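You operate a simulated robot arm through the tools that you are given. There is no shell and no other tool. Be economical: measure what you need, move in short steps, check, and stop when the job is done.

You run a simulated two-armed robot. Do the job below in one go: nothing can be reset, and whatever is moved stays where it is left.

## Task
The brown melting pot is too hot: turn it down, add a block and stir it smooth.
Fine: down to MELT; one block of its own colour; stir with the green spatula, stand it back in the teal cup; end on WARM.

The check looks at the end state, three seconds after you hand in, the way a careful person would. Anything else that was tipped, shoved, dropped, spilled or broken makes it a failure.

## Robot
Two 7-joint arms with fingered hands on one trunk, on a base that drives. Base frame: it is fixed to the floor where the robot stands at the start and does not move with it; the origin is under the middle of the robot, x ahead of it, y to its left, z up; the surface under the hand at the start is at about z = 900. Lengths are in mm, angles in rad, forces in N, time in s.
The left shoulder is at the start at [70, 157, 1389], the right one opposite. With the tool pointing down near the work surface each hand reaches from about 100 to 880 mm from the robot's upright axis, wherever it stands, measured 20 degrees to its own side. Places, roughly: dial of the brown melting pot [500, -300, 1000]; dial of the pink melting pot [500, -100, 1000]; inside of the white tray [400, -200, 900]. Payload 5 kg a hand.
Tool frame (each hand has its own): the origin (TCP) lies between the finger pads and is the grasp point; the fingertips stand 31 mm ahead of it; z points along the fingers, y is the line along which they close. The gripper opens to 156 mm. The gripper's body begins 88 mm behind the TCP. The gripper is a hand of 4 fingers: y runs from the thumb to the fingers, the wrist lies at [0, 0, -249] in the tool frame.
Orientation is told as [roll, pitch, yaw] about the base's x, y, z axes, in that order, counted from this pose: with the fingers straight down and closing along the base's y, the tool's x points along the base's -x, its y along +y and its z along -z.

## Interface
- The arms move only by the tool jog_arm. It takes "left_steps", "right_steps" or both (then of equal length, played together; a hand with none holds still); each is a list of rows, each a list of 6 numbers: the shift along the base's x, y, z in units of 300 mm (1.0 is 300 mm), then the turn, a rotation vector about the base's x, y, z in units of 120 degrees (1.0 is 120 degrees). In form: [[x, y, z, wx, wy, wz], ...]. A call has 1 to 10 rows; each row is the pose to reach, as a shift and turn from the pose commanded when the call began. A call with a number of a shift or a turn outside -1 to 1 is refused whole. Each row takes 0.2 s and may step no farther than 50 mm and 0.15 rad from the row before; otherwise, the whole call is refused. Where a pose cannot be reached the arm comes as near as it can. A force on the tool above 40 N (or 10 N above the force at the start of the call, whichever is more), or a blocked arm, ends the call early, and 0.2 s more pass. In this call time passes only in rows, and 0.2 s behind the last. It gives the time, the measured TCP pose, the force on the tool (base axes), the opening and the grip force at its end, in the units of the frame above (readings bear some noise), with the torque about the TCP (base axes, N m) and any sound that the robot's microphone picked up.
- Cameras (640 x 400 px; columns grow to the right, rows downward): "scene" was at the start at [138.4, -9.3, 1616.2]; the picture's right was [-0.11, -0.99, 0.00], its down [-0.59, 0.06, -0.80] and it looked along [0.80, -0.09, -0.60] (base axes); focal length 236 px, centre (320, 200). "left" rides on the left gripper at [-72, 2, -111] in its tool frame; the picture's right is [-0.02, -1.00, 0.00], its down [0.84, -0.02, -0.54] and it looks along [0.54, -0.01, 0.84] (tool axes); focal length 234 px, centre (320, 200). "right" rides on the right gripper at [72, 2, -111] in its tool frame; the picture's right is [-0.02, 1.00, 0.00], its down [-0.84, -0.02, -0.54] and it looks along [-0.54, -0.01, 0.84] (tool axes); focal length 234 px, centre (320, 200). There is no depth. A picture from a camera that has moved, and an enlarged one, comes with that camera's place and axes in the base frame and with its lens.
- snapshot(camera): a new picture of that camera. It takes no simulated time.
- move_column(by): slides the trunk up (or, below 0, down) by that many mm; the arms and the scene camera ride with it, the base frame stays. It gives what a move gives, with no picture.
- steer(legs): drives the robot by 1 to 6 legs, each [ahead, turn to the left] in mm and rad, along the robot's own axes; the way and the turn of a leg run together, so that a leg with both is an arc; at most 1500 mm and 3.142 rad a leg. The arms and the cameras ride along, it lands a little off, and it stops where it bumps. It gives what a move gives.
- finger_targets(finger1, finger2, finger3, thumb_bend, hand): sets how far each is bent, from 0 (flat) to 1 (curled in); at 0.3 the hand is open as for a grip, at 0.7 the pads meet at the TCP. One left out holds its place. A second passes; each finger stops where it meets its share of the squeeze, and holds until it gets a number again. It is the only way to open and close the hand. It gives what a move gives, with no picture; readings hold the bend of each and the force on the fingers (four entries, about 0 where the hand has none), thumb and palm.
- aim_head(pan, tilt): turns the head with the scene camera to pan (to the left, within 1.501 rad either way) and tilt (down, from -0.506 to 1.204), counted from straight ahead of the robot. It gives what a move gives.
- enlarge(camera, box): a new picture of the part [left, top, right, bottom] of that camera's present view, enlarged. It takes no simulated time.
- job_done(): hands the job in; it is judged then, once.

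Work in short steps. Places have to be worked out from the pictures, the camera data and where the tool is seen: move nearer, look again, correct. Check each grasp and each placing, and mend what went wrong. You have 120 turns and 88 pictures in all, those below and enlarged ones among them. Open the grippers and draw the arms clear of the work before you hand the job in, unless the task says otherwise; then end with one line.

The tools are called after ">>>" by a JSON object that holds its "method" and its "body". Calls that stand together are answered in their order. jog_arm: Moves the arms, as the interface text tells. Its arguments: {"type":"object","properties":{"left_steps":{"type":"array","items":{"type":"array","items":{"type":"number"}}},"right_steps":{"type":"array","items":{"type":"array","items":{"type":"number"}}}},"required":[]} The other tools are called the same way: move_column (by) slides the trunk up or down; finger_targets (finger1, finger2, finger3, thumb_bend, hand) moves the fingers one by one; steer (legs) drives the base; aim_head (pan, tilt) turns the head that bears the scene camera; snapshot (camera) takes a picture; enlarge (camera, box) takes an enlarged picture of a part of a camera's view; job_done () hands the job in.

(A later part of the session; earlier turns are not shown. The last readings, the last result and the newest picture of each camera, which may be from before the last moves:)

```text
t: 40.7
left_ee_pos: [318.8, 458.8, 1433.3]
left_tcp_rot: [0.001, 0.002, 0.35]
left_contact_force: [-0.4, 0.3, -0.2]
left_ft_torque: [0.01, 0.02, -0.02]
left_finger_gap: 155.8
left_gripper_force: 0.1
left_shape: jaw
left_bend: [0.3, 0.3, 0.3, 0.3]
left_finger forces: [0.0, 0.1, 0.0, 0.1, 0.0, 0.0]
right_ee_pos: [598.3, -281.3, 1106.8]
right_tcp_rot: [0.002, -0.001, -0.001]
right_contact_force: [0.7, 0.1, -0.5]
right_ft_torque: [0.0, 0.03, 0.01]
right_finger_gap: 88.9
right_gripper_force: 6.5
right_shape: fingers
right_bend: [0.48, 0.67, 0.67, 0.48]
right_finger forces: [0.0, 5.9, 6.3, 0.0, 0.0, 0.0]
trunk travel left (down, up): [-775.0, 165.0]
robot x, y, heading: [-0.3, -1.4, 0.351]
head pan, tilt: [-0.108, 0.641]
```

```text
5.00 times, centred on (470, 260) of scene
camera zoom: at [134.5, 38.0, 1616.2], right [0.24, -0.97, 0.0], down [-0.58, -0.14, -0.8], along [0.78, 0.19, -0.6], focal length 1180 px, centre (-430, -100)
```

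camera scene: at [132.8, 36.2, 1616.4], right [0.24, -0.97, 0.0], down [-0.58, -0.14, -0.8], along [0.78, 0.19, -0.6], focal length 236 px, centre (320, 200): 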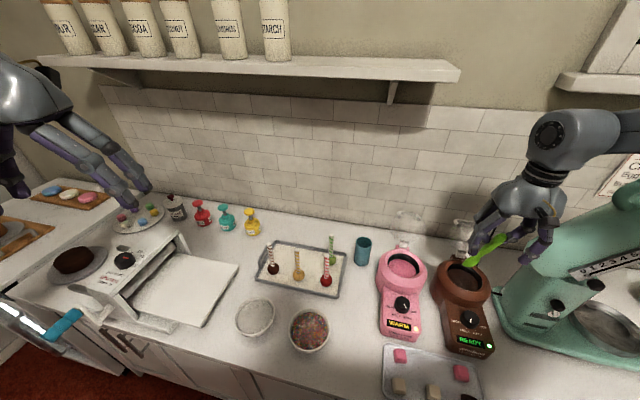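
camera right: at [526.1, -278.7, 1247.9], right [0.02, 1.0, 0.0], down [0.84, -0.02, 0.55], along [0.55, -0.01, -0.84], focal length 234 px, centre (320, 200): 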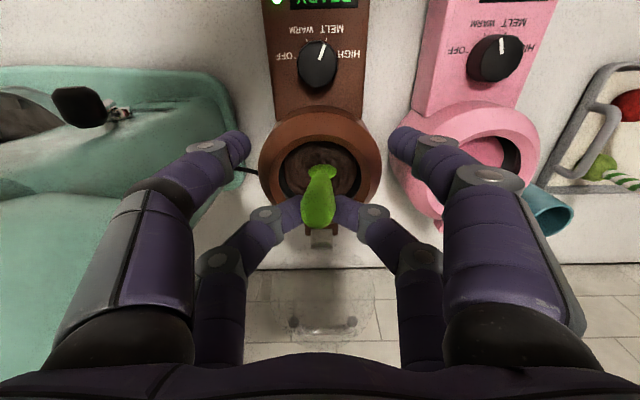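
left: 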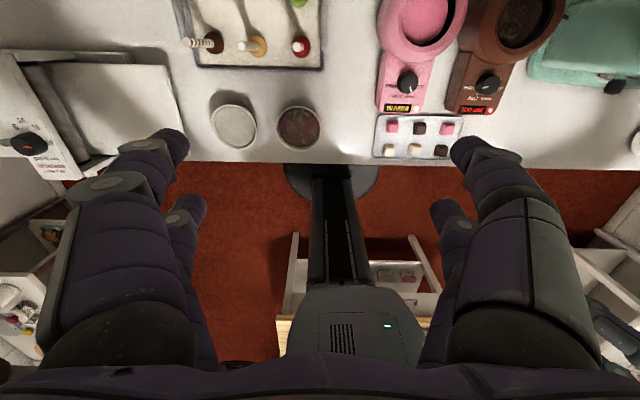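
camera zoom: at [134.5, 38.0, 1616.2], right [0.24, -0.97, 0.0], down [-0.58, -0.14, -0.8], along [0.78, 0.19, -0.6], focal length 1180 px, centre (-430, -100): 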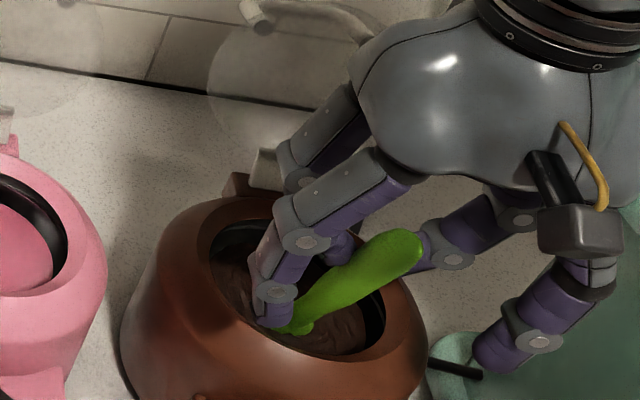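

The blade has just entered the surface. I dip 12 mm deeper and stir one circle of 16 mm radius, watching forces.

>>> {"method": "jog_arm", "body": {"right_steps": [[0, 0, -0.04, 0, 0, 0], [0.053, 0, -0.04, 0, 0, 0], [0.037, 0.037, -0.04, 0, 0, 0], [0, 0.053, -0.04, 0, 0, 0], [-0.037, 0.037, -0.04, 0, 0, 0], [-0.053, 0, -0.04, 0, 0, 0], [-0.037, -0.037, -0.04, 0, 0, 0], [0, -0.053, -0.04, 0, 0, 0], [0.037, -0.037, -0.04, 0, 0, 0], [0.053, 0, -0.04, 0, 0, 0]]}}

>>> {"method": "enlarge", "body": {"camera": "right", "box": [240, 100, 400, 260]}}

```text
t: 42.9
left_ee_pos: [318.2, 459.4, 1431.3]
left_tcp_rot: [0.0, 0.001, 0.352]
left_contact_force: [0.2, 0.9, -0.1]
left_ft_torque: [-0.02, -0.03, -0.04]
left_finger_gap: 155.9
left_gripper_force: 0.1
left_shape: jaw
left_bend: [0.3, 0.3, 0.3, 0.3]
left_finger forces: [0.1, 0.1, 0.0, 0.1, 0.1, 0.0]
right_ee_pos: [611.4, -280.3, 1096.0]
right_tcp_rot: [0.003, 0.001, 0.001]
right_contact_force: [-0.9, 0.7, -0.3]
right_ft_torque: [-0.04, 0.0, -0.01]
right_finger_gap: 88.7
right_gripper_force: 0.2
right_shape: fingers
right_bend: [0.48, 0.72, 0.71, 0.48]
right_finger forces: [0.0, 0.0, 0.0, 0.0, 0.1, 0.0]
trunk travel left (down, up): [-775.0, 165.0]
robot x, y, heading: [0.9, -3.1, 0.352]
head pan, tilt: [-0.108, 0.641]
```

```text
2.50 times, centred on (320, 180) of right
camera zoom: at [540.4, -279.0, 1207.3], right [0.02, 1.0, 0.0], down [0.84, -0.02, 0.55], along [0.54, -0.01, -0.84], focal length 585 px, centre (320, 250)
```

zoom: 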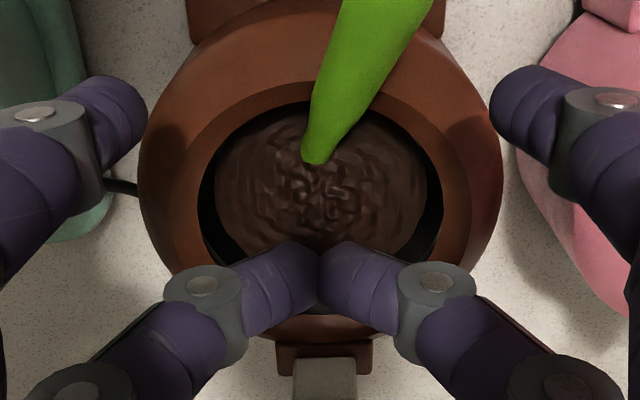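

The spatula slipped out of the grip and now leans on the pot's front rim. I stop and look to see how it lies.

>>> {"method": "snapshot", "body": {"camera": "right"}}

>>> {"method": "enlarge", "body": {"camera": "scene", "box": [410, 200, 530, 320]}}

```text
29 pictures are left
camera right: at [540.4, -279.0, 1207.3], right [0.02, 1.0, 0.0], down [0.84, -0.02, 0.55], along [0.54, -0.01, -0.84], focal length 234 px, centre (320, 200)
```

right: 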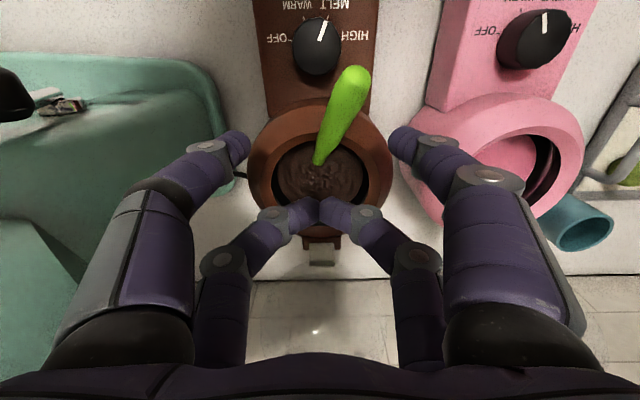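

```text
3.33 times, centred on (470, 260) of scene
camera zoom: at [133.4, 39.1, 1616.2], right [0.24, -0.97, 0.0], down [-0.58, -0.14, -0.8], along [0.78, 0.19, -0.6], focal length 787 px, centre (-180, 0)
```

zoom: 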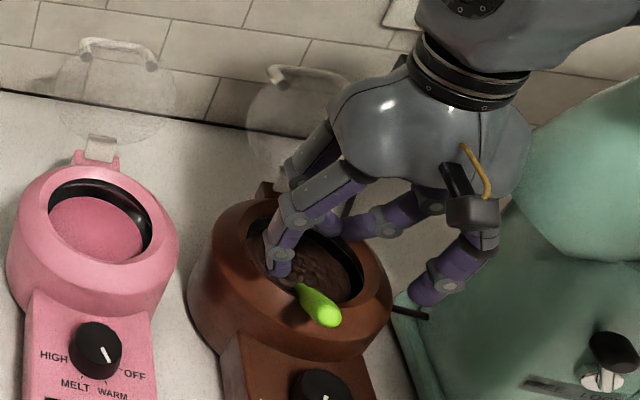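

The handle top is near (552, -258, 1063), shank over the front rim, tilted about 45° toward me. With yaw -13° all four fingers can hold it at two points, which won't pivot. I open, rise and line up over it.

>>> {"method": "finger_targets", "body": {"hand": "right", "finger1": 0.55, "finger2": 0.55, "finger3": 0.55, "thumb_bend": 0.55}}

>>> {"method": "jog_arm", "body": {"right_steps": [[0, 0, 0.08, 0, 0, 0], [-0.06, 0.03, 0.08, 0, 0, -0.054], [-0.123, 0.057, 0.08, 0, 0, -0.108]]}}

>>> {"method": "snapshot", "body": {"camera": "right"}}

>>> {"method": "enlarge", "body": {"camera": "scene", "box": [410, 200, 530, 320]}}

```text
t: 43.9
left_ee_pos: [317.3, 458.9, 1431.9]
left_tcp_rot: [0.0, -0.001, 0.351]
left_contact_force: [-1.0, -0.4, 0.0]
left_ft_torque: [0.0, 0.01, 0.0]
left_finger_gap: 155.8
left_gripper_force: 0.0
left_shape: jaw
left_bend: [0.3, 0.3, 0.3, 0.3]
left_finger forces: [0.0, 0.0, 0.0, 0.0, 0.0, 0.0]
right_ee_pos: [613.6, -281.1, 1094.8]
right_tcp_rot: [0.002, -0.001, -0.001]
right_contact_force: [0.3, 0.6, 0.1]
right_ft_torque: [0.0, -0.01, -0.05]
right_finger_gap: 61.7
right_gripper_force: 0.0
right_shape: fingers
right_bend: [0.55, 0.55, 0.55, 0.55]
right_finger forces: [0.1, 0.1, 0.0, 0.0, 0.0, 0.0]
trunk travel left (down, up): [-775.0, 165.0]
robot x, y, heading: [0.1, 2.7, 0.353]
head pan, tilt: [-0.108, 0.641]
```

```text
t: 44.7
left_ee_pos: [317.6, 458.6, 1431.9]
left_tcp_rot: [-0.002, 0.001, 0.35]
left_contact_force: [-0.4, -0.4, 0.1]
left_ft_torque: [-0.01, -0.03, 0.01]
left_finger_gap: 155.9
left_gripper_force: 0.1
left_shape: jaw
left_bend: [0.3, 0.3, 0.3, 0.3]
left_finger forces: [0.0, 0.0, 0.0, 0.0, 0.0, 0.1]
right_ee_pos: [573.8, -263.8, 1120.5]
right_tcp_rot: [0.001, 0.0, -0.228]
right_contact_force: [0.4, -0.3, 0.8]
right_ft_torque: [0.01, 0.0, 0.03]
right_finger_gap: 61.6
right_gripper_force: 0.1
right_shape: fingers
right_bend: [0.55, 0.55, 0.55, 0.55]
right_finger forces: [0.1, 0.0, 0.0, 0.0, 0.0, 0.0]
trunk travel left (down, up): [-775.0, 165.0]
robot x, y, heading: [-3.0, -1.4, 0.348]
head pan, tilt: [-0.108, 0.641]
```

```text
27 pictures are left
camera right: at [504.7, -245.6, 1231.8], right [0.25, 0.97, 0.0], down [0.81, -0.21, 0.55], along [0.53, -0.14, -0.84], focal length 234 px, centre (320, 200)
```

right: 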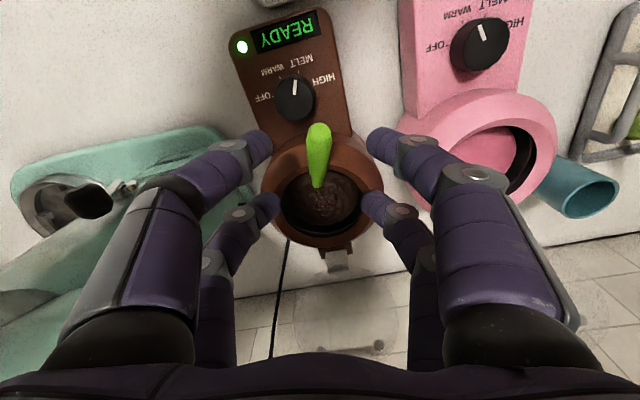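

```text
3.33 times, centred on (470, 260) of scene
camera zoom: at [132.6, 39.2, 1616.3], right [0.24, -0.97, 0.0], down [-0.58, -0.14, -0.8], along [0.78, 0.19, -0.6], focal length 787 px, centre (-180, 0)
```

zoom: 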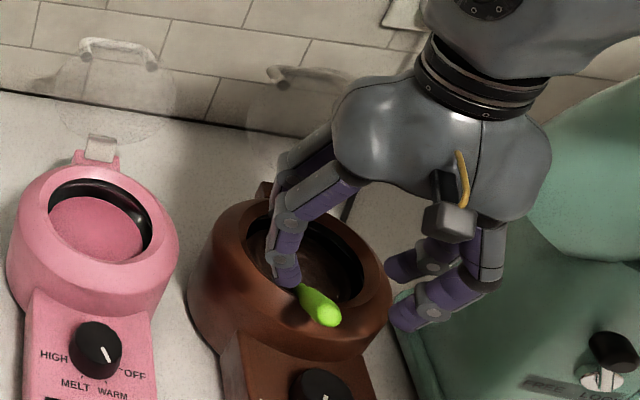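

The hand is aligned with the handle. For two good contacts the centre must be about (584, -266) with TCP z about 1033 (tips just above the 998 lip); I go there.

>>> {"method": "jog_arm", "body": {"right_steps": [[0.017, -0.003, -0.1, 0, 0, 0], [0.034, -0.007, -0.2, 0, 0, 0], [0.034, -0.007, -0.29, 0, 0, 0]]}}

>>> {"method": "enlarge", "body": {"camera": "right", "box": [220, 90, 420, 290]}}

```text
t: 45.5
left_ee_pos: [315.5, 459.5, 1432.7]
left_tcp_rot: [-0.003, 0.0, 0.351]
left_contact_force: [-0.4, 0.2, 0.0]
left_ft_torque: [-0.03, 0.0, 0.01]
left_finger_gap: 155.6
left_gripper_force: 0.0
left_shape: jaw
left_bend: [0.3, 0.3, 0.3, 0.3]
left_finger forces: [0.1, 0.0, 0.1, 0.0, 0.0, 0.0]
right_ee_pos: [586.8, -264.2, 1049.4]
right_tcp_rot: [0.002, -0.008, -0.227]
right_contact_force: [-2.2, 0.3, 7.9]
right_ft_torque: [-0.21, -0.05, -0.07]
right_finger_gap: 61.5
right_gripper_force: 4.0
right_shape: fingers
right_bend: [0.55, 0.55, 0.55, 0.55]
right_finger forces: [0.0, 1.5, 6.3, 0.0, 0.1, 0.0]
trunk travel left (down, up): [-775.0, 165.0]
robot x, y, heading: [2.6, -1.5, 0.351]
head pan, tilt: [-0.108, 0.641]
stopped in row 3 (right hand): the force on the tool passed its limit at 55 N (the readings are from after the stop); the commanded pose is now the measured one
```

```text
2.00 times, centred on (320, 190) of right
camera zoom: at [515.9, -246.5, 1159.3], right [0.25, 0.97, 0.0], down [0.81, -0.21, 0.55], along [0.53, -0.13, -0.83], focal length 468 px, centre (320, 220)
```

zoom: 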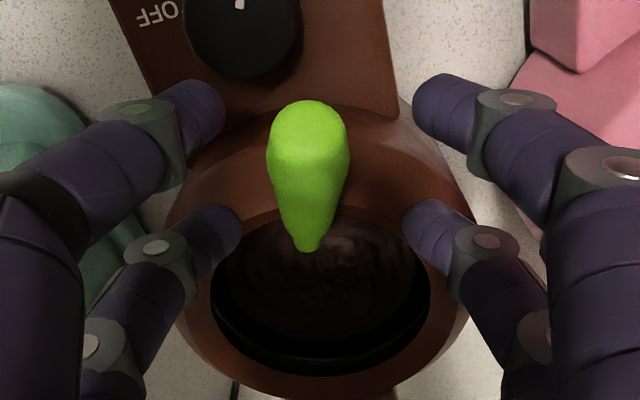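

The far tips touched the pot rim, so the lip is higher than judged, about 1016. I raise 3 mm, shift 4 mm toward the thumb to centre the handle, and close all four gently.

>>> {"method": "jog_arm", "body": {"right_steps": [[0, 0, 0.012, 0, 0, 0], [-0.007, -0.013, 0.012, 0, 0, 0]]}}

>>> {"method": "finger_targets", "body": {"hand": "right", "finger1": 0.7, "finger2": 0.72, "finger3": 0.72, "thumb_bend": 0.7}}

>>> {"method": "enlarge", "body": {"camera": "right", "box": [220, 90, 420, 290]}}

```text
t: 46.1
left_ee_pos: [318.5, 458.2, 1432.4]
left_tcp_rot: [-0.001, -0.001, 0.351]
left_contact_force: [0.5, 0.2, 0.4]
left_ft_torque: [0.01, -0.02, 0.01]
left_finger_gap: 155.6
left_gripper_force: 0.1
left_shape: jaw
left_bend: [0.3, 0.3, 0.3, 0.3]
left_finger forces: [0.0, 0.0, 0.0, 0.0, 0.1, 0.0]
right_ee_pos: [585.0, -268.5, 1049.9]
right_tcp_rot: [0.004, -0.005, -0.227]
right_contact_force: [-0.4, -0.2, 0.7]
right_ft_torque: [0.01, -0.06, -0.01]
right_finger_gap: 61.2
right_gripper_force: 0.1
right_shape: fingers
right_bend: [0.55, 0.55, 0.55, 0.55]
right_finger forces: [0.0, 0.1, 0.1, 0.0, 0.0, 0.1]
trunk travel left (down, up): [-775.0, 165.0]
robot x, y, heading: [1.0, 3.3, 0.353]
head pan, tilt: [-0.108, 0.641]
```

```text
t: 47.1
left_ee_pos: [318.3, 459.1, 1432.9]
left_tcp_rot: [-0.001, -0.001, 0.352]
left_contact_force: [-0.5, 0.5, 0.0]
left_ft_torque: [0.02, -0.01, 0.01]
left_finger_gap: 156.0
left_gripper_force: 0.0
left_shape: jaw
left_bend: [0.3, 0.3, 0.3, 0.3]
left_finger forces: [0.0, 0.0, 0.1, 0.0, 0.0, 0.0]
right_ee_pos: [586.9, -269.0, 1050.5]
right_tcp_rot: [0.004, -0.004, -0.226]
right_contact_force: [0.6, -0.7, -0.2]
right_ft_torque: [0.0, 0.02, 0.02]
right_finger_gap: 5.8
right_gripper_force: 3.0
right_shape: fingers
right_bend: [0.69, 0.71, 0.71, 0.7]
right_finger forces: [0.3, 2.9, 3.0, 0.0, 0.4, 0.1]
trunk travel left (down, up): [-775.0, 165.0]
robot x, y, heading: [1.1, 2.3, 0.353]
head pan, tilt: [-0.108, 0.641]
```

```text
2.00 times, centred on (320, 190) of right
camera zoom: at [515.6, -251.5, 1161.6], right [0.25, 0.97, 0.0], down [0.81, -0.21, 0.55], along [0.53, -0.13, -0.84], focal length 468 px, centre (320, 220)
```

zoom: 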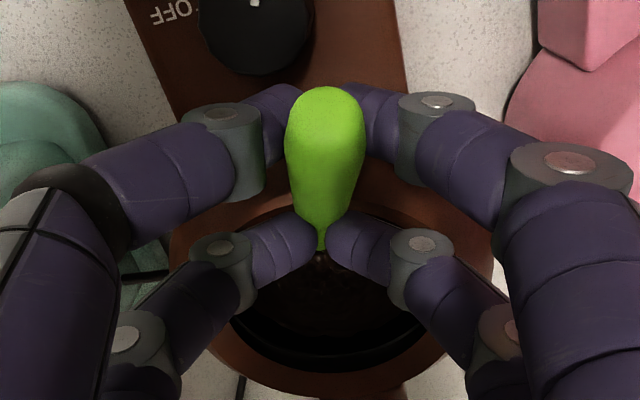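

Far pair pinches the shank (3 N), but the near pair closed beneath the thicker handle, which runs higher there. I open the near pair, pitch the hand 0.4 rad about the far contact so the near pair rises, then close it.

>>> {"method": "finger_targets", "body": {"hand": "right", "finger1": 0.57, "thumb_bend": 0.57}}

>>> {"method": "jog_arm", "body": {"right_steps": [[0.013, -0.003, 0.007, 0.0143, 0.062, 0], [0.026, -0.006, 0.015, 0.0287, 0.124, 0], [0.039, -0.009, 0.022, 0.043, 0.186, 0]]}}

>>> {"method": "finger_targets", "body": {"hand": "right", "finger1": 0.75, "thumb_bend": 0.75}}

>>> {"method": "enlarge", "body": {"camera": "right", "box": [220, 90, 420, 290]}}

```text
t: 48.1
left_ee_pos: [317.7, 459.0, 1432.0]
left_tcp_rot: [0.002, 0.002, 0.351]
left_contact_force: [0.5, -0.3, -0.2]
left_ft_torque: [0.0, 0.02, 0.02]
left_finger_gap: 155.8
left_gripper_force: 0.1
left_shape: jaw
left_bend: [0.3, 0.3, 0.3, 0.3]
left_finger forces: [0.0, 0.0, 0.0, 0.0, 0.1, 0.0]
right_ee_pos: [585.4, -269.2, 1049.3]
right_tcp_rot: [0.004, -0.003, -0.226]
right_contact_force: [0.6, 0.7, 0.6]
right_ft_torque: [0.01, 0.03, 0.01]
right_finger_gap: 56.6
right_gripper_force: 2.9
right_shape: fingers
right_bend: [0.56, 0.71, 0.71, 0.56]
right_finger forces: [0.1, 2.7, 2.9, 0.0, 0.1, 0.0]
trunk travel left (down, up): [-775.0, 165.0]
robot x, y, heading: [-0.8, -1.9, 0.349]
head pan, tilt: [-0.108, 0.641]
```

```text
t: 48.9
left_ee_pos: [319.5, 458.7, 1432.3]
left_tcp_rot: [0.0, 0.003, 0.35]
left_contact_force: [0.9, -0.1, 0.3]
left_ft_torque: [0.0, 0.04, -0.01]
left_finger_gap: 155.7
left_gripper_force: 0.1
left_shape: jaw
left_bend: [0.3, 0.3, 0.3, 0.3]
left_finger forces: [0.0, 0.0, 0.0, 0.0, 0.0, 0.1]
right_ee_pos: [596.5, -273.4, 1056.0]
right_tcp_rot: [0.004, 0.398, -0.227]
right_contact_force: [0.4, -0.1, -0.9]
right_ft_torque: [0.0, 0.03, 0.01]
right_finger_gap: 56.8
right_gripper_force: 3.0
right_shape: fingers
right_bend: [0.56, 0.71, 0.71, 0.56]
right_finger forces: [0.0, 2.8, 3.2, 0.0, 0.0, 0.1]
trunk travel left (down, up): [-775.0, 165.0]
robot x, y, heading: [0.3, 0.8, 0.351]
head pan, tilt: [-0.108, 0.641]
```

```text
t: 49.9
left_ee_pos: [317.4, 458.3, 1433.4]
left_tcp_rot: [0.0, 0.002, 0.351]
left_contact_force: [0.2, 0.4, 0.6]
left_ft_torque: [-0.01, 0.05, 0.01]
left_finger_gap: 155.7
left_gripper_force: 0.1
left_shape: jaw
left_bend: [0.3, 0.3, 0.3, 0.3]
left_finger forces: [0.0, 0.0, 0.1, 0.0, 0.1, 0.0]
right_ee_pos: [595.7, -272.3, 1056.0]
right_tcp_rot: [0.002, 0.395, -0.227]
right_contact_force: [2.3, -0.1, 1.9]
right_ft_torque: [-0.06, -0.14, 0.0]
right_finger_gap: 17.4
right_gripper_force: 14.3
right_shape: fingers
right_bend: [0.64, 0.71, 0.71, 0.67]
right_finger forces: [9.0, 4.6, 3.9, 0.0, 10.6, 0.0]
trunk travel left (down, up): [-775.0, 165.0]
robot x, y, heading: [-1.3, -1.8, 0.35]
head pan, tilt: [-0.108, 0.641]
```

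```text
2.00 times, centred on (320, 190) of right
camera zoom: at [574.9, -265.0, 1187.5], right [0.25, 0.97, -0.01], down [0.95, -0.24, 0.18], along [0.17, -0.05, -0.98], focal length 468 px, centre (320, 220)
```

zoom: 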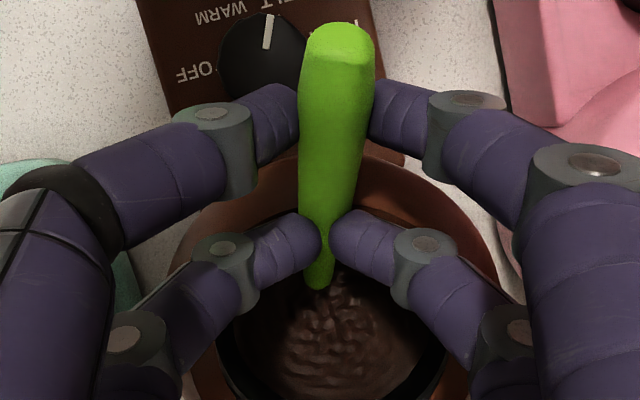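

All four fingers now grip the spatula firmly (4–10 N each). I tighten the far pair, lift 35 mm while pitching 0.3 rad more to bring it upright, and look.

>>> {"method": "finger_targets", "body": {"hand": "right", "finger1": 0.8, "finger2": 0.85, "finger3": 0.85, "thumb_bend": 0.8}}

>>> {"method": "jog_arm", "body": {"right_steps": [[0, 0, 0.06, 0, 0, 0], [0, 0, 0.12, 0.011, 0.0465, 0], [0, 0, 0.12, 0.0213, 0.093, 0], [0, 0, 0.12, 0.032, 0.1396, 0]]}}

>>> {"method": "snapshot", "body": {"camera": "right"}}

>>> {"method": "enlarge", "body": {"camera": "scene", "box": [410, 170, 530, 320]}}

```text
t: 50.9
left_ee_pos: [317.4, 458.4, 1432.2]
left_tcp_rot: [0.001, 0.001, 0.35]
left_contact_force: [-0.8, 0.7, -0.1]
left_ft_torque: [0.04, -0.01, 0.03]
left_finger_gap: 156.1
left_gripper_force: 0.1
left_shape: jaw
left_bend: [0.3, 0.3, 0.3, 0.3]
left_finger forces: [0.0, 0.0, 0.1, 0.1, 0.1, 0.0]
right_ee_pos: [596.7, -271.5, 1056.7]
right_tcp_rot: [0.003, 0.396, -0.229]
right_contact_force: [0.8, 1.1, 1.4]
right_ft_torque: [0.0, -0.16, 0.04]
right_finger_gap: 16.9
right_gripper_force: 20.4
right_shape: fingers
right_bend: [0.59, 0.71, 0.75, 0.75]
right_finger forces: [9.8, 10.2, 8.2, 0.0, 12.0, 0.0]
trunk travel left (down, up): [-775.0, 165.0]
robot x, y, heading: [3.5, -0.0, 0.351]
head pan, tilt: [-0.108, 0.641]
```

```text
t: 51.9
left_ee_pos: [319.2, 458.9, 1432.9]
left_tcp_rot: [-0.001, 0.002, 0.352]
left_contact_force: [0.6, 0.3, -0.1]
left_ft_torque: [-0.02, -0.01, 0.0]
left_finger_gap: 156.0
left_gripper_force: 0.0
left_shape: jaw
left_bend: [0.3, 0.3, 0.3, 0.3]
left_finger forces: [0.1, 0.0, 0.0, 0.0, 0.0, 0.1]
right_ee_pos: [599.2, -271.1, 1091.6]
right_tcp_rot: [0.003, 0.697, -0.226]
right_contact_force: [3.9, -0.5, -1.8]
right_ft_torque: [-0.08, -0.38, 0.08]
right_finger_gap: 17.1
right_gripper_force: 19.4
right_shape: fingers
right_bend: [0.59, 0.71, 0.76, 0.76]
right_finger forces: [11.8, 13.5, 0.0, 0.0, 13.6, 0.0]
trunk travel left (down, up): [-775.0, 165.0]
robot x, y, heading: [1.2, 2.8, 0.351]
head pan, tilt: [-0.108, 0.641]
```

```text
22 pictures are left
camera right: at [615.0, -274.2, 1224.1], right [0.25, 0.97, -0.01], down [0.96, -0.25, -0.12], along [-0.12, 0.02, -0.99], focal length 234 px, centre (320, 200)
```

right: 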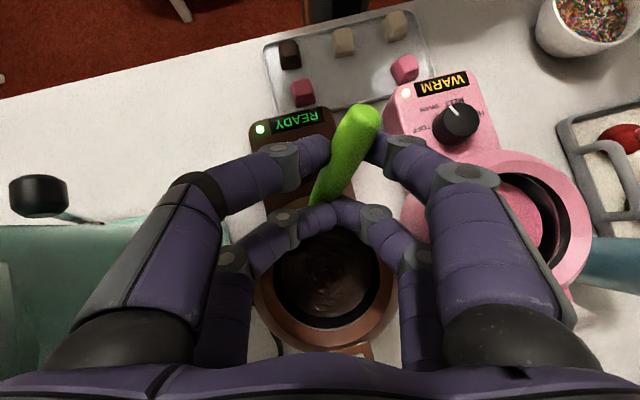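

```text
2.67 times, centred on (470, 245) of scene
camera zoom: at [135.7, 38.1, 1616.1], right [0.24, -0.97, 0.0], down [-0.58, -0.14, -0.8], along [0.78, 0.19, -0.6], focal length 629 px, centre (-80, 80)
```

zoom: 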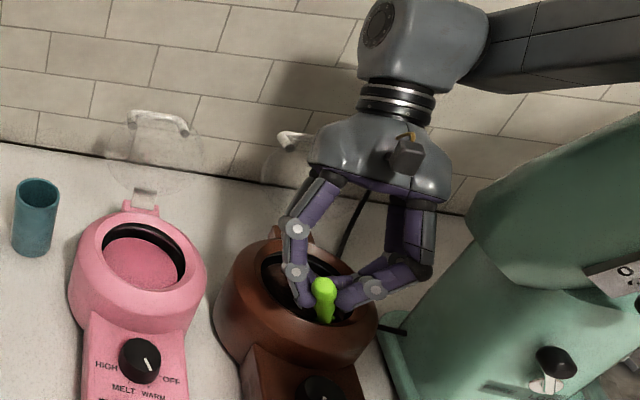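

The uneven squeeze twisted the handle sideways (finger3 lost contact). I set both pairs back to symmetric, gentler targets to recentre it, and check.

>>> {"method": "finger_targets", "body": {"hand": "right", "finger1": 0.69, "finger2": 0.72, "finger3": 0.72, "thumb_bend": 0.69}}

>>> {"method": "snapshot", "body": {"camera": "right"}}

```text
t: 52.9
left_ee_pos: [318.7, 459.2, 1432.8]
left_tcp_rot: [0.0, 0.002, 0.352]
left_contact_force: [-0.2, 0.5, 0.2]
left_ft_torque: [-0.06, 0.0, -0.03]
left_finger_gap: 155.9
left_gripper_force: 0.1
left_shape: jaw
left_bend: [0.3, 0.3, 0.3, 0.3]
left_finger forces: [0.1, 0.1, 0.0, 0.1, 0.1, 0.0]
right_ee_pos: [596.1, -271.8, 1093.6]
right_tcp_rot: [0.004, 0.696, -0.227]
right_contact_force: [1.0, -1.3, 4.4]
right_ft_torque: [-0.11, -0.12, 0.0]
right_finger_gap: 20.2
right_gripper_force: 8.5
right_shape: fingers
right_bend: [0.64, 0.71, 0.73, 0.68]
right_finger forces: [4.2, 0.0, 9.4, 0.1, 2.8, 0.1]
trunk travel left (down, up): [-775.0, 165.0]
robot x, y, heading: [-1.7, -1.1, 0.351]
head pan, tilt: [-0.108, 0.641]
```

```text
20 pictures are left
camera right: at [612.9, -273.9, 1225.0], right [0.25, 0.97, -0.01], down [0.96, -0.24, -0.12], along [-0.12, 0.02, -0.99], focal length 234 px, centre (320, 200)
```

right: 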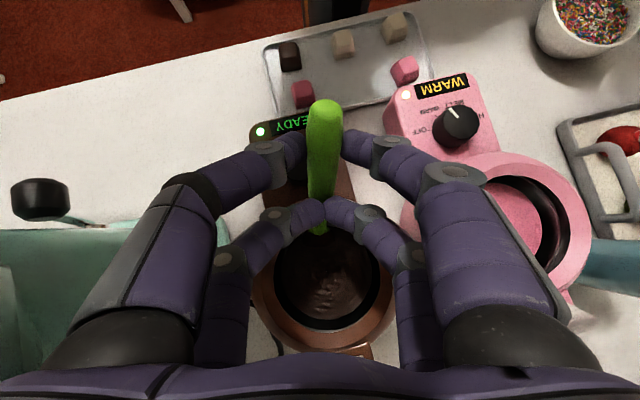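

The spatula is straight in hand again and the chocolate already looks smoother. I move forward and down 15 mm to dip the blade clear of the lip, and stir an ellipse slowly.

>>> {"method": "jog_arm", "body": {"right_steps": [[0.05, 0, -0.03, 0, 0, 0], [0.05, 0, -0.06, 0, 0, 0], [0.075, 0.025, -0.06, 0, 0, 0], [0.05, 0.05, -0.06, 0, 0, 0], [0.025, 0.04, -0.06, 0, 0, 0], [0.02, 0, -0.06, 0, 0, 0], [0.025, -0.04, -0.06, 0, 0, 0], [0.05, -0.05, -0.06, 0, 0, 0], [0.075, -0.025, -0.06, 0, 0, 0], [0.08, 0, -0.06, 0, 0, 0]]}}

>>> {"method": "snapshot", "body": {"camera": "right"}}

```text
t: 55.1
left_ee_pos: [318.2, 458.9, 1433.2]
left_tcp_rot: [0.002, 0.002, 0.35]
left_contact_force: [0.7, -0.7, 0.0]
left_ft_torque: [-0.02, 0.03, 0.01]
left_finger_gap: 155.8
left_gripper_force: 0.0
left_shape: jaw
left_bend: [0.3, 0.3, 0.3, 0.3]
left_finger forces: [0.1, 0.1, 0.0, 0.0, 0.1, 0.0]
right_ee_pos: [620.7, -271.9, 1074.8]
right_tcp_rot: [0.001, 0.696, -0.229]
right_contact_force: [0.5, 0.6, 1.5]
right_ft_torque: [0.0, 0.03, 0.02]
right_finger_gap: 19.6
right_gripper_force: 3.9
right_shape: fingers
right_bend: [0.65, 0.71, 0.71, 0.67]
right_finger forces: [3.8, 0.0, 0.1, 0.1, 3.8, 0.1]
trunk travel left (down, up): [-775.0, 165.0]
robot x, y, heading: [-1.6, -0.8, 0.35]
head pan, tilt: [-0.108, 0.641]
```

```text
19 pictures are left
camera right: at [636.8, -273.8, 1206.5], right [0.25, 0.97, -0.01], down [0.96, -0.25, -0.12], along [-0.12, 0.02, -0.99], focal length 234 px, centre (320, 200)
```

right: 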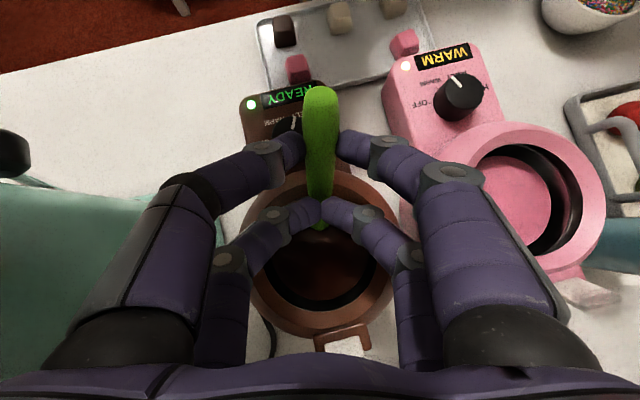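

The grip holds through the ellipse and forces are small. I do two more stirring loops, then inspect the surface.

>>> {"method": "jog_arm", "body": {"right_steps": [[-0.005, 0.025, 0, 0, 0, 0], [-0.03, 0.05, 0, 0, 0, 0], [-0.055, 0.04, 0, 0, 0, 0], [-0.06, 0, 0, 0, 0, 0], [-0.055, -0.04, 0, 0, 0, 0], [-0.03, -0.05, 0, 0, 0, 0], [-0.005, -0.025, 0, 0, 0, 0], [0, 0, 0, 0, 0, 0]]}}

>>> {"method": "jog_arm", "body": {"right_steps": [[-0.005, 0.025, 0, 0, 0, 0], [-0.03, 0.05, 0, 0, 0, 0], [-0.055, 0.04, 0, 0, 0, 0], [-0.06, 0, 0, 0, 0, 0], [-0.055, -0.04, 0, 0, 0, 0], [-0.03, -0.05, 0, 0, 0, 0], [-0.005, -0.025, 0, 0, 0, 0], [0, 0, 0, 0, 0, 0]]}}

>>> {"method": "enlarge", "body": {"camera": "right", "box": [230, 80, 410, 350]}}

```text
t: 56.9
left_ee_pos: [318.3, 459.0, 1432.5]
left_tcp_rot: [0.0, 0.002, 0.352]
left_contact_force: [-0.2, -0.2, -0.9]
left_ft_torque: [0.02, 0.0, 0.02]
left_finger_gap: 155.9
left_gripper_force: 0.0
left_shape: jaw
left_bend: [0.3, 0.3, 0.3, 0.3]
left_finger forces: [0.0, 0.1, 0.0, 0.0, 0.1, 0.0]
right_ee_pos: [621.4, -269.9, 1074.5]
right_tcp_rot: [0.003, 0.695, -0.229]
right_contact_force: [0.1, 0.2, 0.3]
right_ft_torque: [0.0, 0.04, -0.05]
right_finger_gap: 19.6
right_gripper_force: 4.4
right_shape: fingers
right_bend: [0.65, 0.71, 0.71, 0.68]
right_finger forces: [3.8, 0.0, 0.1, 0.0, 3.9, 0.1]
trunk travel left (down, up): [-775.0, 165.0]
robot x, y, heading: [-2.8, -1.1, 0.346]
head pan, tilt: [-0.108, 0.641]
```

```text
t: 58.7
left_ee_pos: [318.1, 457.9, 1432.6]
left_tcp_rot: [0.0, 0.002, 0.351]
left_contact_force: [0.6, 0.1, -0.5]
left_ft_torque: [-0.03, 0.01, 0.0]
left_finger_gap: 156.1
left_gripper_force: 0.0
left_shape: jaw
left_bend: [0.3, 0.3, 0.3, 0.3]
left_finger forces: [0.0, 0.1, 0.0, 0.0, 0.0, 0.0]
right_ee_pos: [621.6, -272.2, 1074.0]
right_tcp_rot: [0.003, 0.696, -0.229]
right_contact_force: [-0.8, 0.0, 0.8]
right_ft_torque: [0.01, 0.03, 0.02]
right_finger_gap: 19.5
right_gripper_force: 4.6
right_shape: fingers
right_bend: [0.65, 0.71, 0.72, 0.68]
right_finger forces: [3.9, 0.1, 0.0, 0.0, 3.9, 0.1]
trunk travel left (down, up): [-775.0, 165.0]
robot x, y, heading: [1.8, -2.2, 0.347]
head pan, tilt: [-0.108, 0.641]
```

```text
1.48 times, centred on (320, 215) of right
camera zoom: at [637.3, -273.7, 1206.4], right [0.25, 0.97, -0.01], down [0.96, -0.25, -0.12], along [-0.12, 0.02, -0.99], focal length 347 px, centre (320, 178)
```

zoom: 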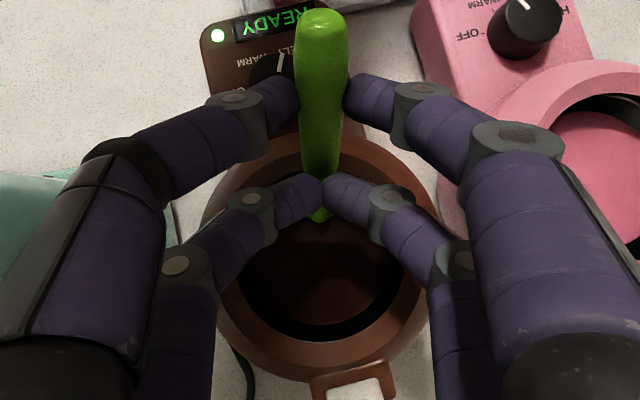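

The surface now looks smooth and glossy, with READY still on. I do one last loop, then lift the spatula straight out and carry it left at height.

>>> {"method": "jog_arm", "body": {"right_steps": [[-0.005, -0.025, 0, 0, 0, 0], [-0.03, -0.05, 0, 0, 0, 0], [-0.055, -0.04, 0, 0, 0, 0], [-0.06, 0, 0, 0, 0, 0], [-0.055, 0.04, 0, 0, 0, 0], [-0.03, 0.05, 0, 0, 0, 0], [-0.005, 0.025, 0, 0, 0, 0], [0, 0, 0, 0, 0, 0]]}}

>>> {"method": "jog_arm", "body": {"right_steps": [[0, 0, 0.1, 0, 0, 0], [0, 0, 0.22, 0, 0, 0], [0, 0, 0.35, 0, 0, 0], [0, 0, 0.48, 0, 0, 0], [-0.03, 0.1, 0.5, 0, 0, 0], [-0.06, 0.23, 0.5, 0, 0, 0], [-0.08, 0.36, 0.5, 0, 0, 0], [-0.08, 0.5, 0.5, 0, 0, 0], [-0.08, 0.62, 0.5, 0, 0, 0], [-0.08, 0.72, 0.5, 0, 0, 0]]}}

>>> {"method": "snapshot", "body": {"camera": "right"}}

>>> {"method": "snapshot", "body": {"camera": "scene"}}

```text
t: 60.5
left_ee_pos: [317.4, 458.8, 1434.1]
left_tcp_rot: [0.001, 0.0, 0.352]
left_contact_force: [0.2, 0.1, -0.2]
left_ft_torque: [0.02, -0.02, 0.05]
left_finger_gap: 155.8
left_gripper_force: 0.1
left_shape: jaw
left_bend: [0.3, 0.3, 0.3, 0.3]
left_finger forces: [0.0, 0.1, 0.0, 0.1, 0.0, 0.1]
right_ee_pos: [619.3, -271.6, 1076.3]
right_tcp_rot: [0.004, 0.694, -0.225]
right_contact_force: [-1.7, 0.1, 3.6]
right_ft_torque: [0.05, 0.1, 0.03]
right_finger_gap: 19.1
right_gripper_force: 4.3
right_shape: fingers
right_bend: [0.65, 0.71, 0.72, 0.68]
right_finger forces: [3.9, 0.0, 0.1, 0.0, 3.8, 0.0]
trunk travel left (down, up): [-775.0, 165.0]
robot x, y, heading: [0.0, 0.1, 0.356]
head pan, tilt: [-0.108, 0.641]
```

```text
t: 62.7
left_ee_pos: [319.1, 458.7, 1432.1]
left_tcp_rot: [0.0, 0.001, 0.352]
left_contact_force: [0.0, 0.0, -0.1]
left_ft_torque: [-0.01, 0.05, -0.02]
left_finger_gap: 155.9
left_gripper_force: 0.0
left_shape: jaw
left_bend: [0.3, 0.3, 0.3, 0.3]
left_finger forces: [0.1, 0.0, 0.0, 0.1, 0.0, 0.1]
right_ee_pos: [598.1, -55.0, 1225.0]
right_tcp_rot: [0.002, 0.696, -0.228]
right_contact_force: [-0.5, -0.1, -1.2]
right_ft_torque: [-0.01, -0.01, -0.02]
right_finger_gap: 19.3
right_gripper_force: 4.2
right_shape: fingers
right_bend: [0.65, 0.71, 0.72, 0.68]
right_finger forces: [3.9, 0.1, 0.0, 0.1, 4.0, 0.0]
trunk travel left (down, up): [-775.0, 165.0]
robot x, y, heading: [-0.3, 0.4, 0.352]
head pan, tilt: [-0.108, 0.641]
```

```text
17 pictures are left
camera right: at [614.0, -57.8, 1356.6], right [0.25, 0.97, -0.01], down [0.96, -0.25, -0.12], along [-0.12, 0.02, -0.99], focal length 234 px, centre (320, 200)
```

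right: 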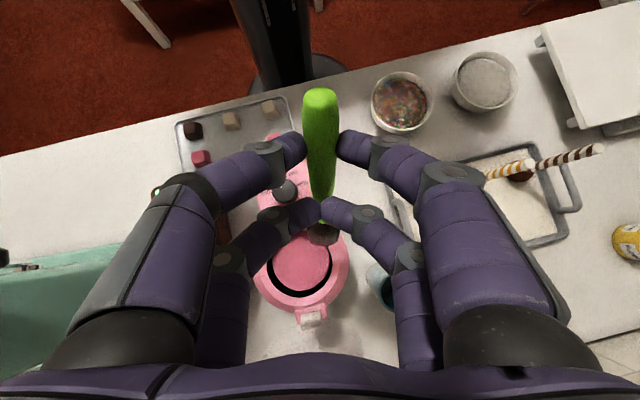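

```text
16 pictures are left
camera scene: at [134.0, 38.6, 1616.2], right [0.24, -0.97, 0.0], down [-0.58, -0.14, -0.8], along [0.78, 0.19, -0.6], focal length 236 px, centre (320, 200)
```

scene: 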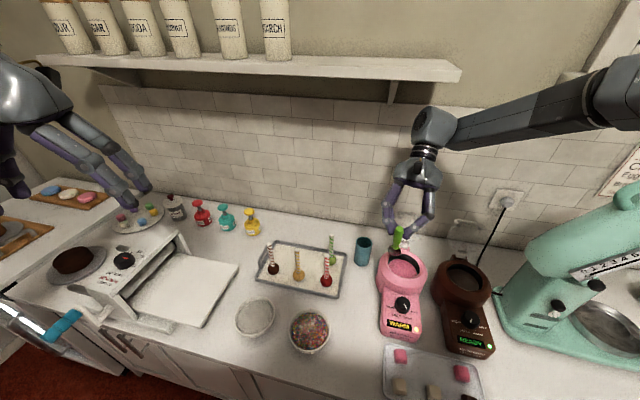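

Spatula held with about 24° lean, tip about 22 mm ahead and 136 below the TCP. It can enter the cup at that lean; I turn the hand -40° in yaw (keeps the wrist off the wall) while moving to above the cup at height.

>>> {"method": "jog_arm", "body": {"right_steps": [[0.078, 0.059, 0, 0, 0, -0.067], [0.156, 0.117, 0, 0, 0, -0.133], [0.234, 0.176, 0, 0, 0, -0.2], [0.312, 0.235, 0, 0, 0, -0.267], [0.39, 0.293, 0, 0, 0, -0.333]]}}

>>> {"method": "snapshot", "body": {"camera": "right"}}

>>> {"method": "enlarge", "body": {"camera": "scene", "box": [300, 120, 460, 290]}}

```text
t: 63.9
left_ee_pos: [319.1, 458.3, 1432.4]
left_tcp_rot: [0.001, 0.001, 0.351]
left_contact_force: [0.3, 0.3, -0.9]
left_ft_torque: [0.03, 0.07, 0.01]
left_finger_gap: 155.6
left_gripper_force: 0.0
left_shape: jaw
left_bend: [0.3, 0.3, 0.3, 0.3]
left_finger forces: [0.1, 0.1, 0.0, 0.1, 0.1, 0.0]
right_ee_pos: [716.0, 32.3, 1224.9]
right_tcp_rot: [0.001, 0.696, -0.929]
right_contact_force: [0.9, 0.5, -1.6]
right_ft_torque: [-0.02, 0.01, 0.03]
right_finger_gap: 19.2
right_gripper_force: 4.2
right_shape: fingers
right_bend: [0.65, 0.71, 0.72, 0.68]
right_finger forces: [3.8, 0.0, 0.1, 0.0, 3.8, 0.0]
trunk travel left (down, up): [-775.0, 165.0]
robot x, y, heading: [-0.3, 1.3, 0.35]
head pan, tilt: [-0.108, 0.641]
```

```text
15 pictures are left
camera right: at [726.9, 20.3, 1356.6], right [0.81, 0.58, -0.01], down [0.58, -0.81, -0.12], along [-0.08, 0.09, -0.99], focal length 234 px, centre (320, 200)
```

right: 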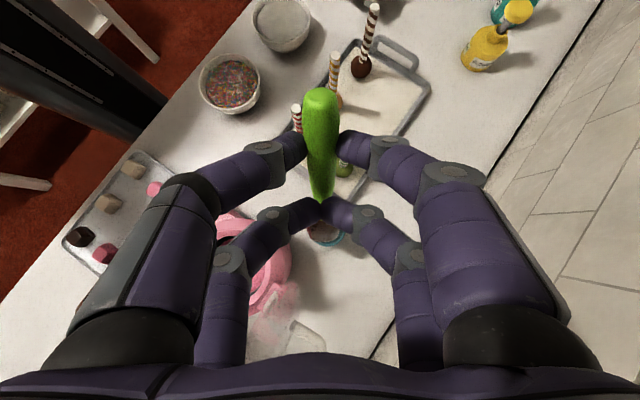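

```text
2.35 times, centred on (380, 205) of scene
camera zoom: at [134.4, 38.7, 1616.1], right [0.24, -0.97, 0.0], down [-0.58, -0.14, -0.8], along [0.78, 0.19, -0.6], focal length 555 px, centre (179, 188)
```

zoom: 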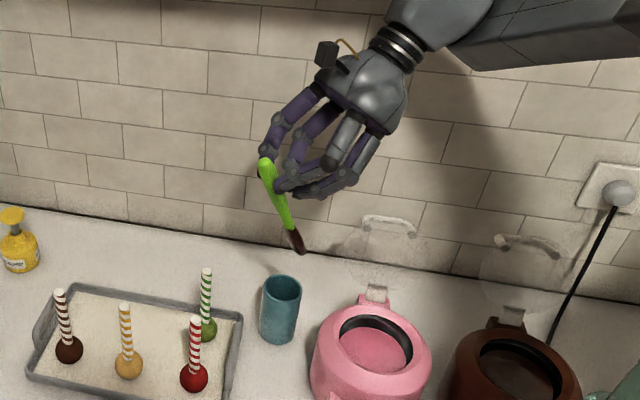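

The pose was reached; blade (chocolate-coated) hangs near the cup. I enlarge the hand view to compare blade and cup rim.

>>> {"method": "enlarge", "body": {"camera": "right", "box": [270, 170, 380, 280]}}

```text
3.64 times, centred on (325, 225) of right
camera zoom: at [726.9, 20.3, 1356.6], right [0.81, 0.58, -0.01], down [0.58, -0.81, -0.12], along [-0.08, 0.09, -0.99], focal length 852 px, centre (302, 109)
```

zoom: 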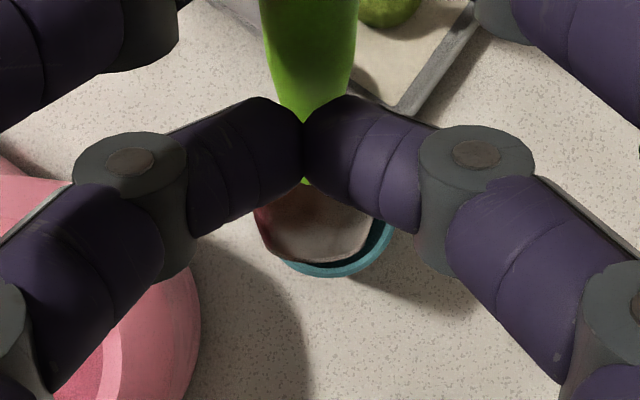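

Blade (about 36 mm wide) is nearly over the cup. I pitch 0.15 rad more to make the spatula steeper, centre the tip over the cup, and lower to 25 mm above the rim to check.

>>> {"method": "jog_arm", "body": {"right_steps": [[0.015, -0.012, 0, 0.0287, 0.0215, 0], [0.03, -0.023, 0, 0.0573, 0.043, 0], [0.03, -0.023, -0.08, 0.0573, 0.043, 0], [0.03, -0.023, -0.15, 0.0573, 0.043, 0]]}}

>>> {"method": "enlarge", "body": {"camera": "right", "box": [240, 80, 400, 280]}}

>>> {"method": "enlarge", "body": {"camera": "scene", "box": [310, 160, 430, 280]}}

```text
t: 64.9
left_ee_pos: [317.5, 458.7, 1432.9]
left_tcp_rot: [0.001, 0.0, 0.35]
left_contact_force: [0.0, -0.8, 0.8]
left_ft_torque: [-0.03, 0.01, -0.01]
left_finger_gap: 156.1
left_gripper_force: 0.1
left_shape: jaw
left_bend: [0.3, 0.3, 0.3, 0.3]
left_finger forces: [0.0, 0.1, 0.0, 0.0, 0.0, 0.0]
right_ee_pos: [723.5, 25.4, 1179.2]
right_tcp_rot: [0.004, 0.845, -0.924]
right_contact_force: [-0.1, 0.0, -0.3]
right_ft_torque: [-0.01, 0.02, -0.03]
right_finger_gap: 19.2
right_gripper_force: 3.7
right_shape: fingers
right_bend: [0.65, 0.71, 0.72, 0.68]
right_finger forces: [3.8, 0.1, 0.0, 0.1, 3.8, 0.1]
trunk travel left (down, up): [-775.0, 165.0]
robot x, y, heading: [-0.6, 0.1, 0.353]
head pan, tilt: [-0.108, 0.641]
```

```text
2.00 times, centred on (320, 180) of right
camera zoom: at [746.4, -2.4, 1307.6], right [0.81, 0.59, -0.02], down [0.56, -0.78, -0.27], along [-0.17, 0.21, -0.96], focal length 468 px, centre (320, 240)
```

zoom: 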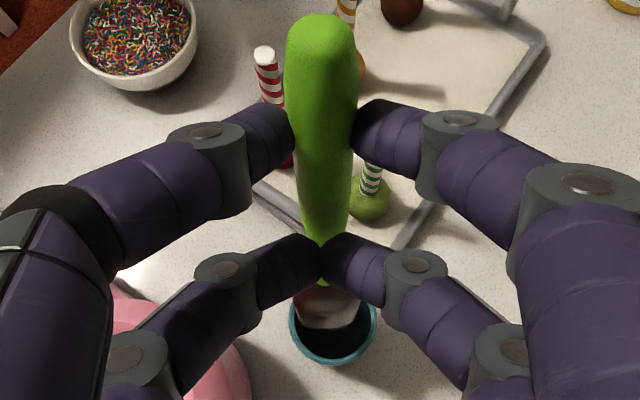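

```text
3.33 times, centred on (370, 220) of scene
camera zoom: at [134.2, 38.2, 1616.2], right [0.24, -0.97, 0.0], down [-0.58, -0.14, -0.8], along [0.78, 0.19, -0.6], focal length 787 px, centre (153, 133)
```

zoom: 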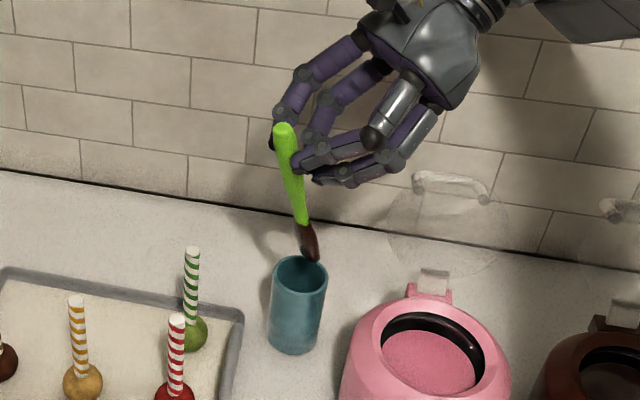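

Cup centre reads (731, 24.5), the tip about 7 mm toward the wrist side and 3 mm lateral. I correct that and insert down to TCP 1078 with force watch.

>>> {"method": "jog_arm", "body": {"right_steps": [[0.008, 0.006, -0.03, 0, 0, 0], [0.008, 0.006, -0.09, 0, 0, 0], [0.01, 0.004, -0.16, 0, 0, 0], [0.013, 0, -0.23, 0, 0, 0]]}}

>>> {"method": "enlarge", "body": {"camera": "scene", "box": [310, 160, 430, 280]}}

```text
t: 65.9
left_ee_pos: [318.1, 459.0, 1433.3]
left_tcp_rot: [0.0, 0.001, 0.353]
left_contact_force: [-0.6, 0.5, -0.7]
left_ft_torque: [0.0, 0.01, -0.02]
left_finger_gap: 155.8
left_gripper_force: 0.1
left_shape: jaw
left_bend: [0.3, 0.3, 0.3, 0.3]
left_finger forces: [0.0, 0.0, 0.0, 0.1, 0.0, 0.1]
right_ee_pos: [720.8, 22.5, 1115.8]
right_tcp_rot: [0.006, 0.845, -0.924]
right_contact_force: [-0.4, -0.1, 0.2]
right_ft_torque: [0.02, -0.03, -0.03]
right_finger_gap: 19.3
right_gripper_force: 3.5
right_shape: fingers
right_bend: [0.65, 0.71, 0.72, 0.68]
right_finger forces: [3.8, 0.0, 0.0, 0.0, 3.7, 0.0]
right hand out of reach, approached as far as the arm can: row 4
trunk travel left (down, up): [-775.0, 165.0]
robot x, y, heading: [3.6, 0.2, 0.35]
head pan, tilt: [-0.108, 0.641]
```

```text
3.33 times, centred on (370, 220) of scene
camera zoom: at [133.3, 38.2, 1616.3], right [0.24, -0.97, 0.0], down [-0.58, -0.14, -0.8], along [0.78, 0.19, -0.6], focal length 787 px, centre (153, 133)
```

zoom: 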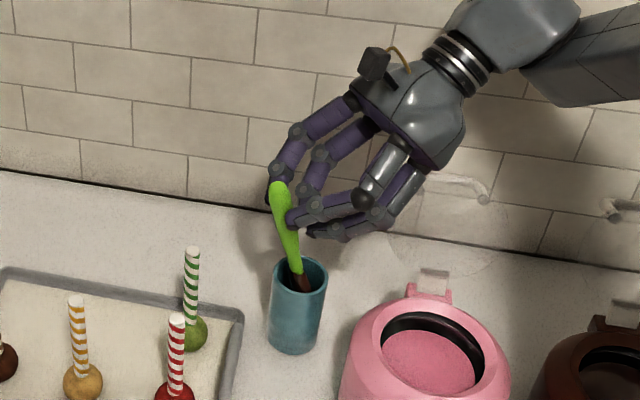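

The blade is 35 mm into the cup but the arm is at its reach limit, so I lower the trunk instead, which carries the hand straight down.

>>> {"method": "move_column", "body": {"by": -25}}

>>> {"method": "enlarge", "body": {"camera": "right", "box": [240, 120, 400, 300]}}

```text
t: 66.6
left_ee_pos: [316.8, 458.7, 1408.4]
left_tcp_rot: [-0.001, 0.001, 0.351]
left_contact_force: [0.4, 0.8, 0.5]
left_ft_torque: [0.0, -0.01, 0.0]
left_finger_gap: 155.9
left_gripper_force: 0.0
left_shape: jaw
left_bend: [0.3, 0.3, 0.3, 0.3]
left_finger forces: [0.0, 0.0, 0.0, 0.0, 0.1, 0.0]
right_ee_pos: [719.5, 21.1, 1090.2]
right_tcp_rot: [0.007, 0.843, -0.925]
right_contact_force: [-1.2, 2.0, 3.9]
right_ft_torque: [-0.48, -0.26, -0.13]
right_finger_gap: 19.2
right_gripper_force: 5.5
right_shape: fingers
right_bend: [0.65, 0.71, 0.72, 0.68]
right_finger forces: [3.9, 0.0, 0.0, 0.0, 3.8, 4.2]
trunk travel left (down, up): [-750.0, 190.0]
robot x, y, heading: [-0.2, 4.5, 0.354]
head pan, tilt: [-0.108, 0.641]
```

```text
2.22 times, centred on (320, 210) of right
camera zoom: at [741.0, -4.4, 1218.6], right [0.81, 0.59, -0.01], down [0.56, -0.78, -0.26], along [-0.17, 0.21, -0.96], focal length 520 px, centre (320, 178)
```

zoom: 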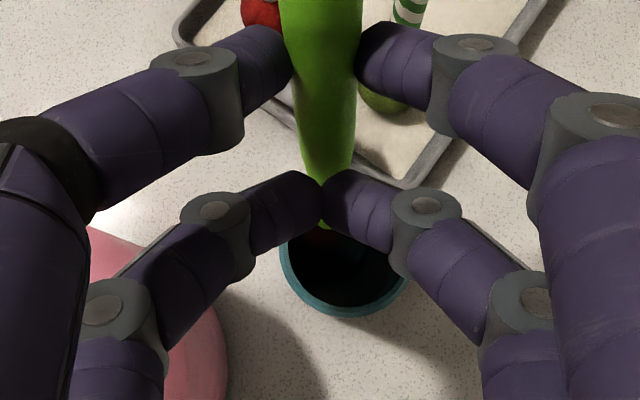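

The palm is touching something (about 4 N), probably the open pink lid. I raise 6 mm to clear it and check contact before releasing.

>>> {"method": "move_column", "body": {"by": 6}}

>>> {"method": "enlarge", "body": {"camera": "scene", "box": [310, 150, 450, 290]}}

```text
t: 67.1
left_ee_pos: [318.3, 457.5, 1413.3]
left_tcp_rot: [-0.001, 0.0, 0.352]
left_contact_force: [0.3, 0.8, -1.2]
left_ft_torque: [0.01, 0.01, 0.01]
left_finger_gap: 155.6
left_gripper_force: 0.0
left_shape: jaw
left_bend: [0.3, 0.3, 0.3, 0.3]
left_finger forces: [0.0, 0.1, 0.0, 0.0, 0.0, 0.0]
right_ee_pos: [720.7, 23.6, 1094.6]
right_tcp_rot: [0.005, 0.843, -0.924]
right_contact_force: [0.0, -0.2, -0.4]
right_ft_torque: [0.0, -0.03, 0.0]
right_finger_gap: 19.3
right_gripper_force: 3.7
right_shape: fingers
right_bend: [0.65, 0.71, 0.72, 0.68]
right_finger forces: [3.8, 0.1, 0.1, 0.0, 3.8, 0.0]
trunk travel left (down, up): [-756.0, 184.0]
robot x, y, heading: [0.3, -2.0, 0.348]
head pan, tilt: [-0.108, 0.641]
```

```text
2.86 times, centred on (380, 220) of scene
camera zoom: at [133.3, 38.0, 1597.2], right [0.24, -0.97, 0.0], down [-0.58, -0.14, -0.8], along [0.78, 0.19, -0.6], focal length 674 px, centre (149, 143)
```

zoom: 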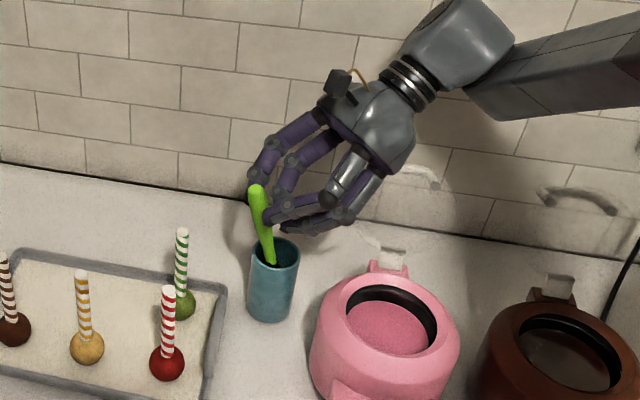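

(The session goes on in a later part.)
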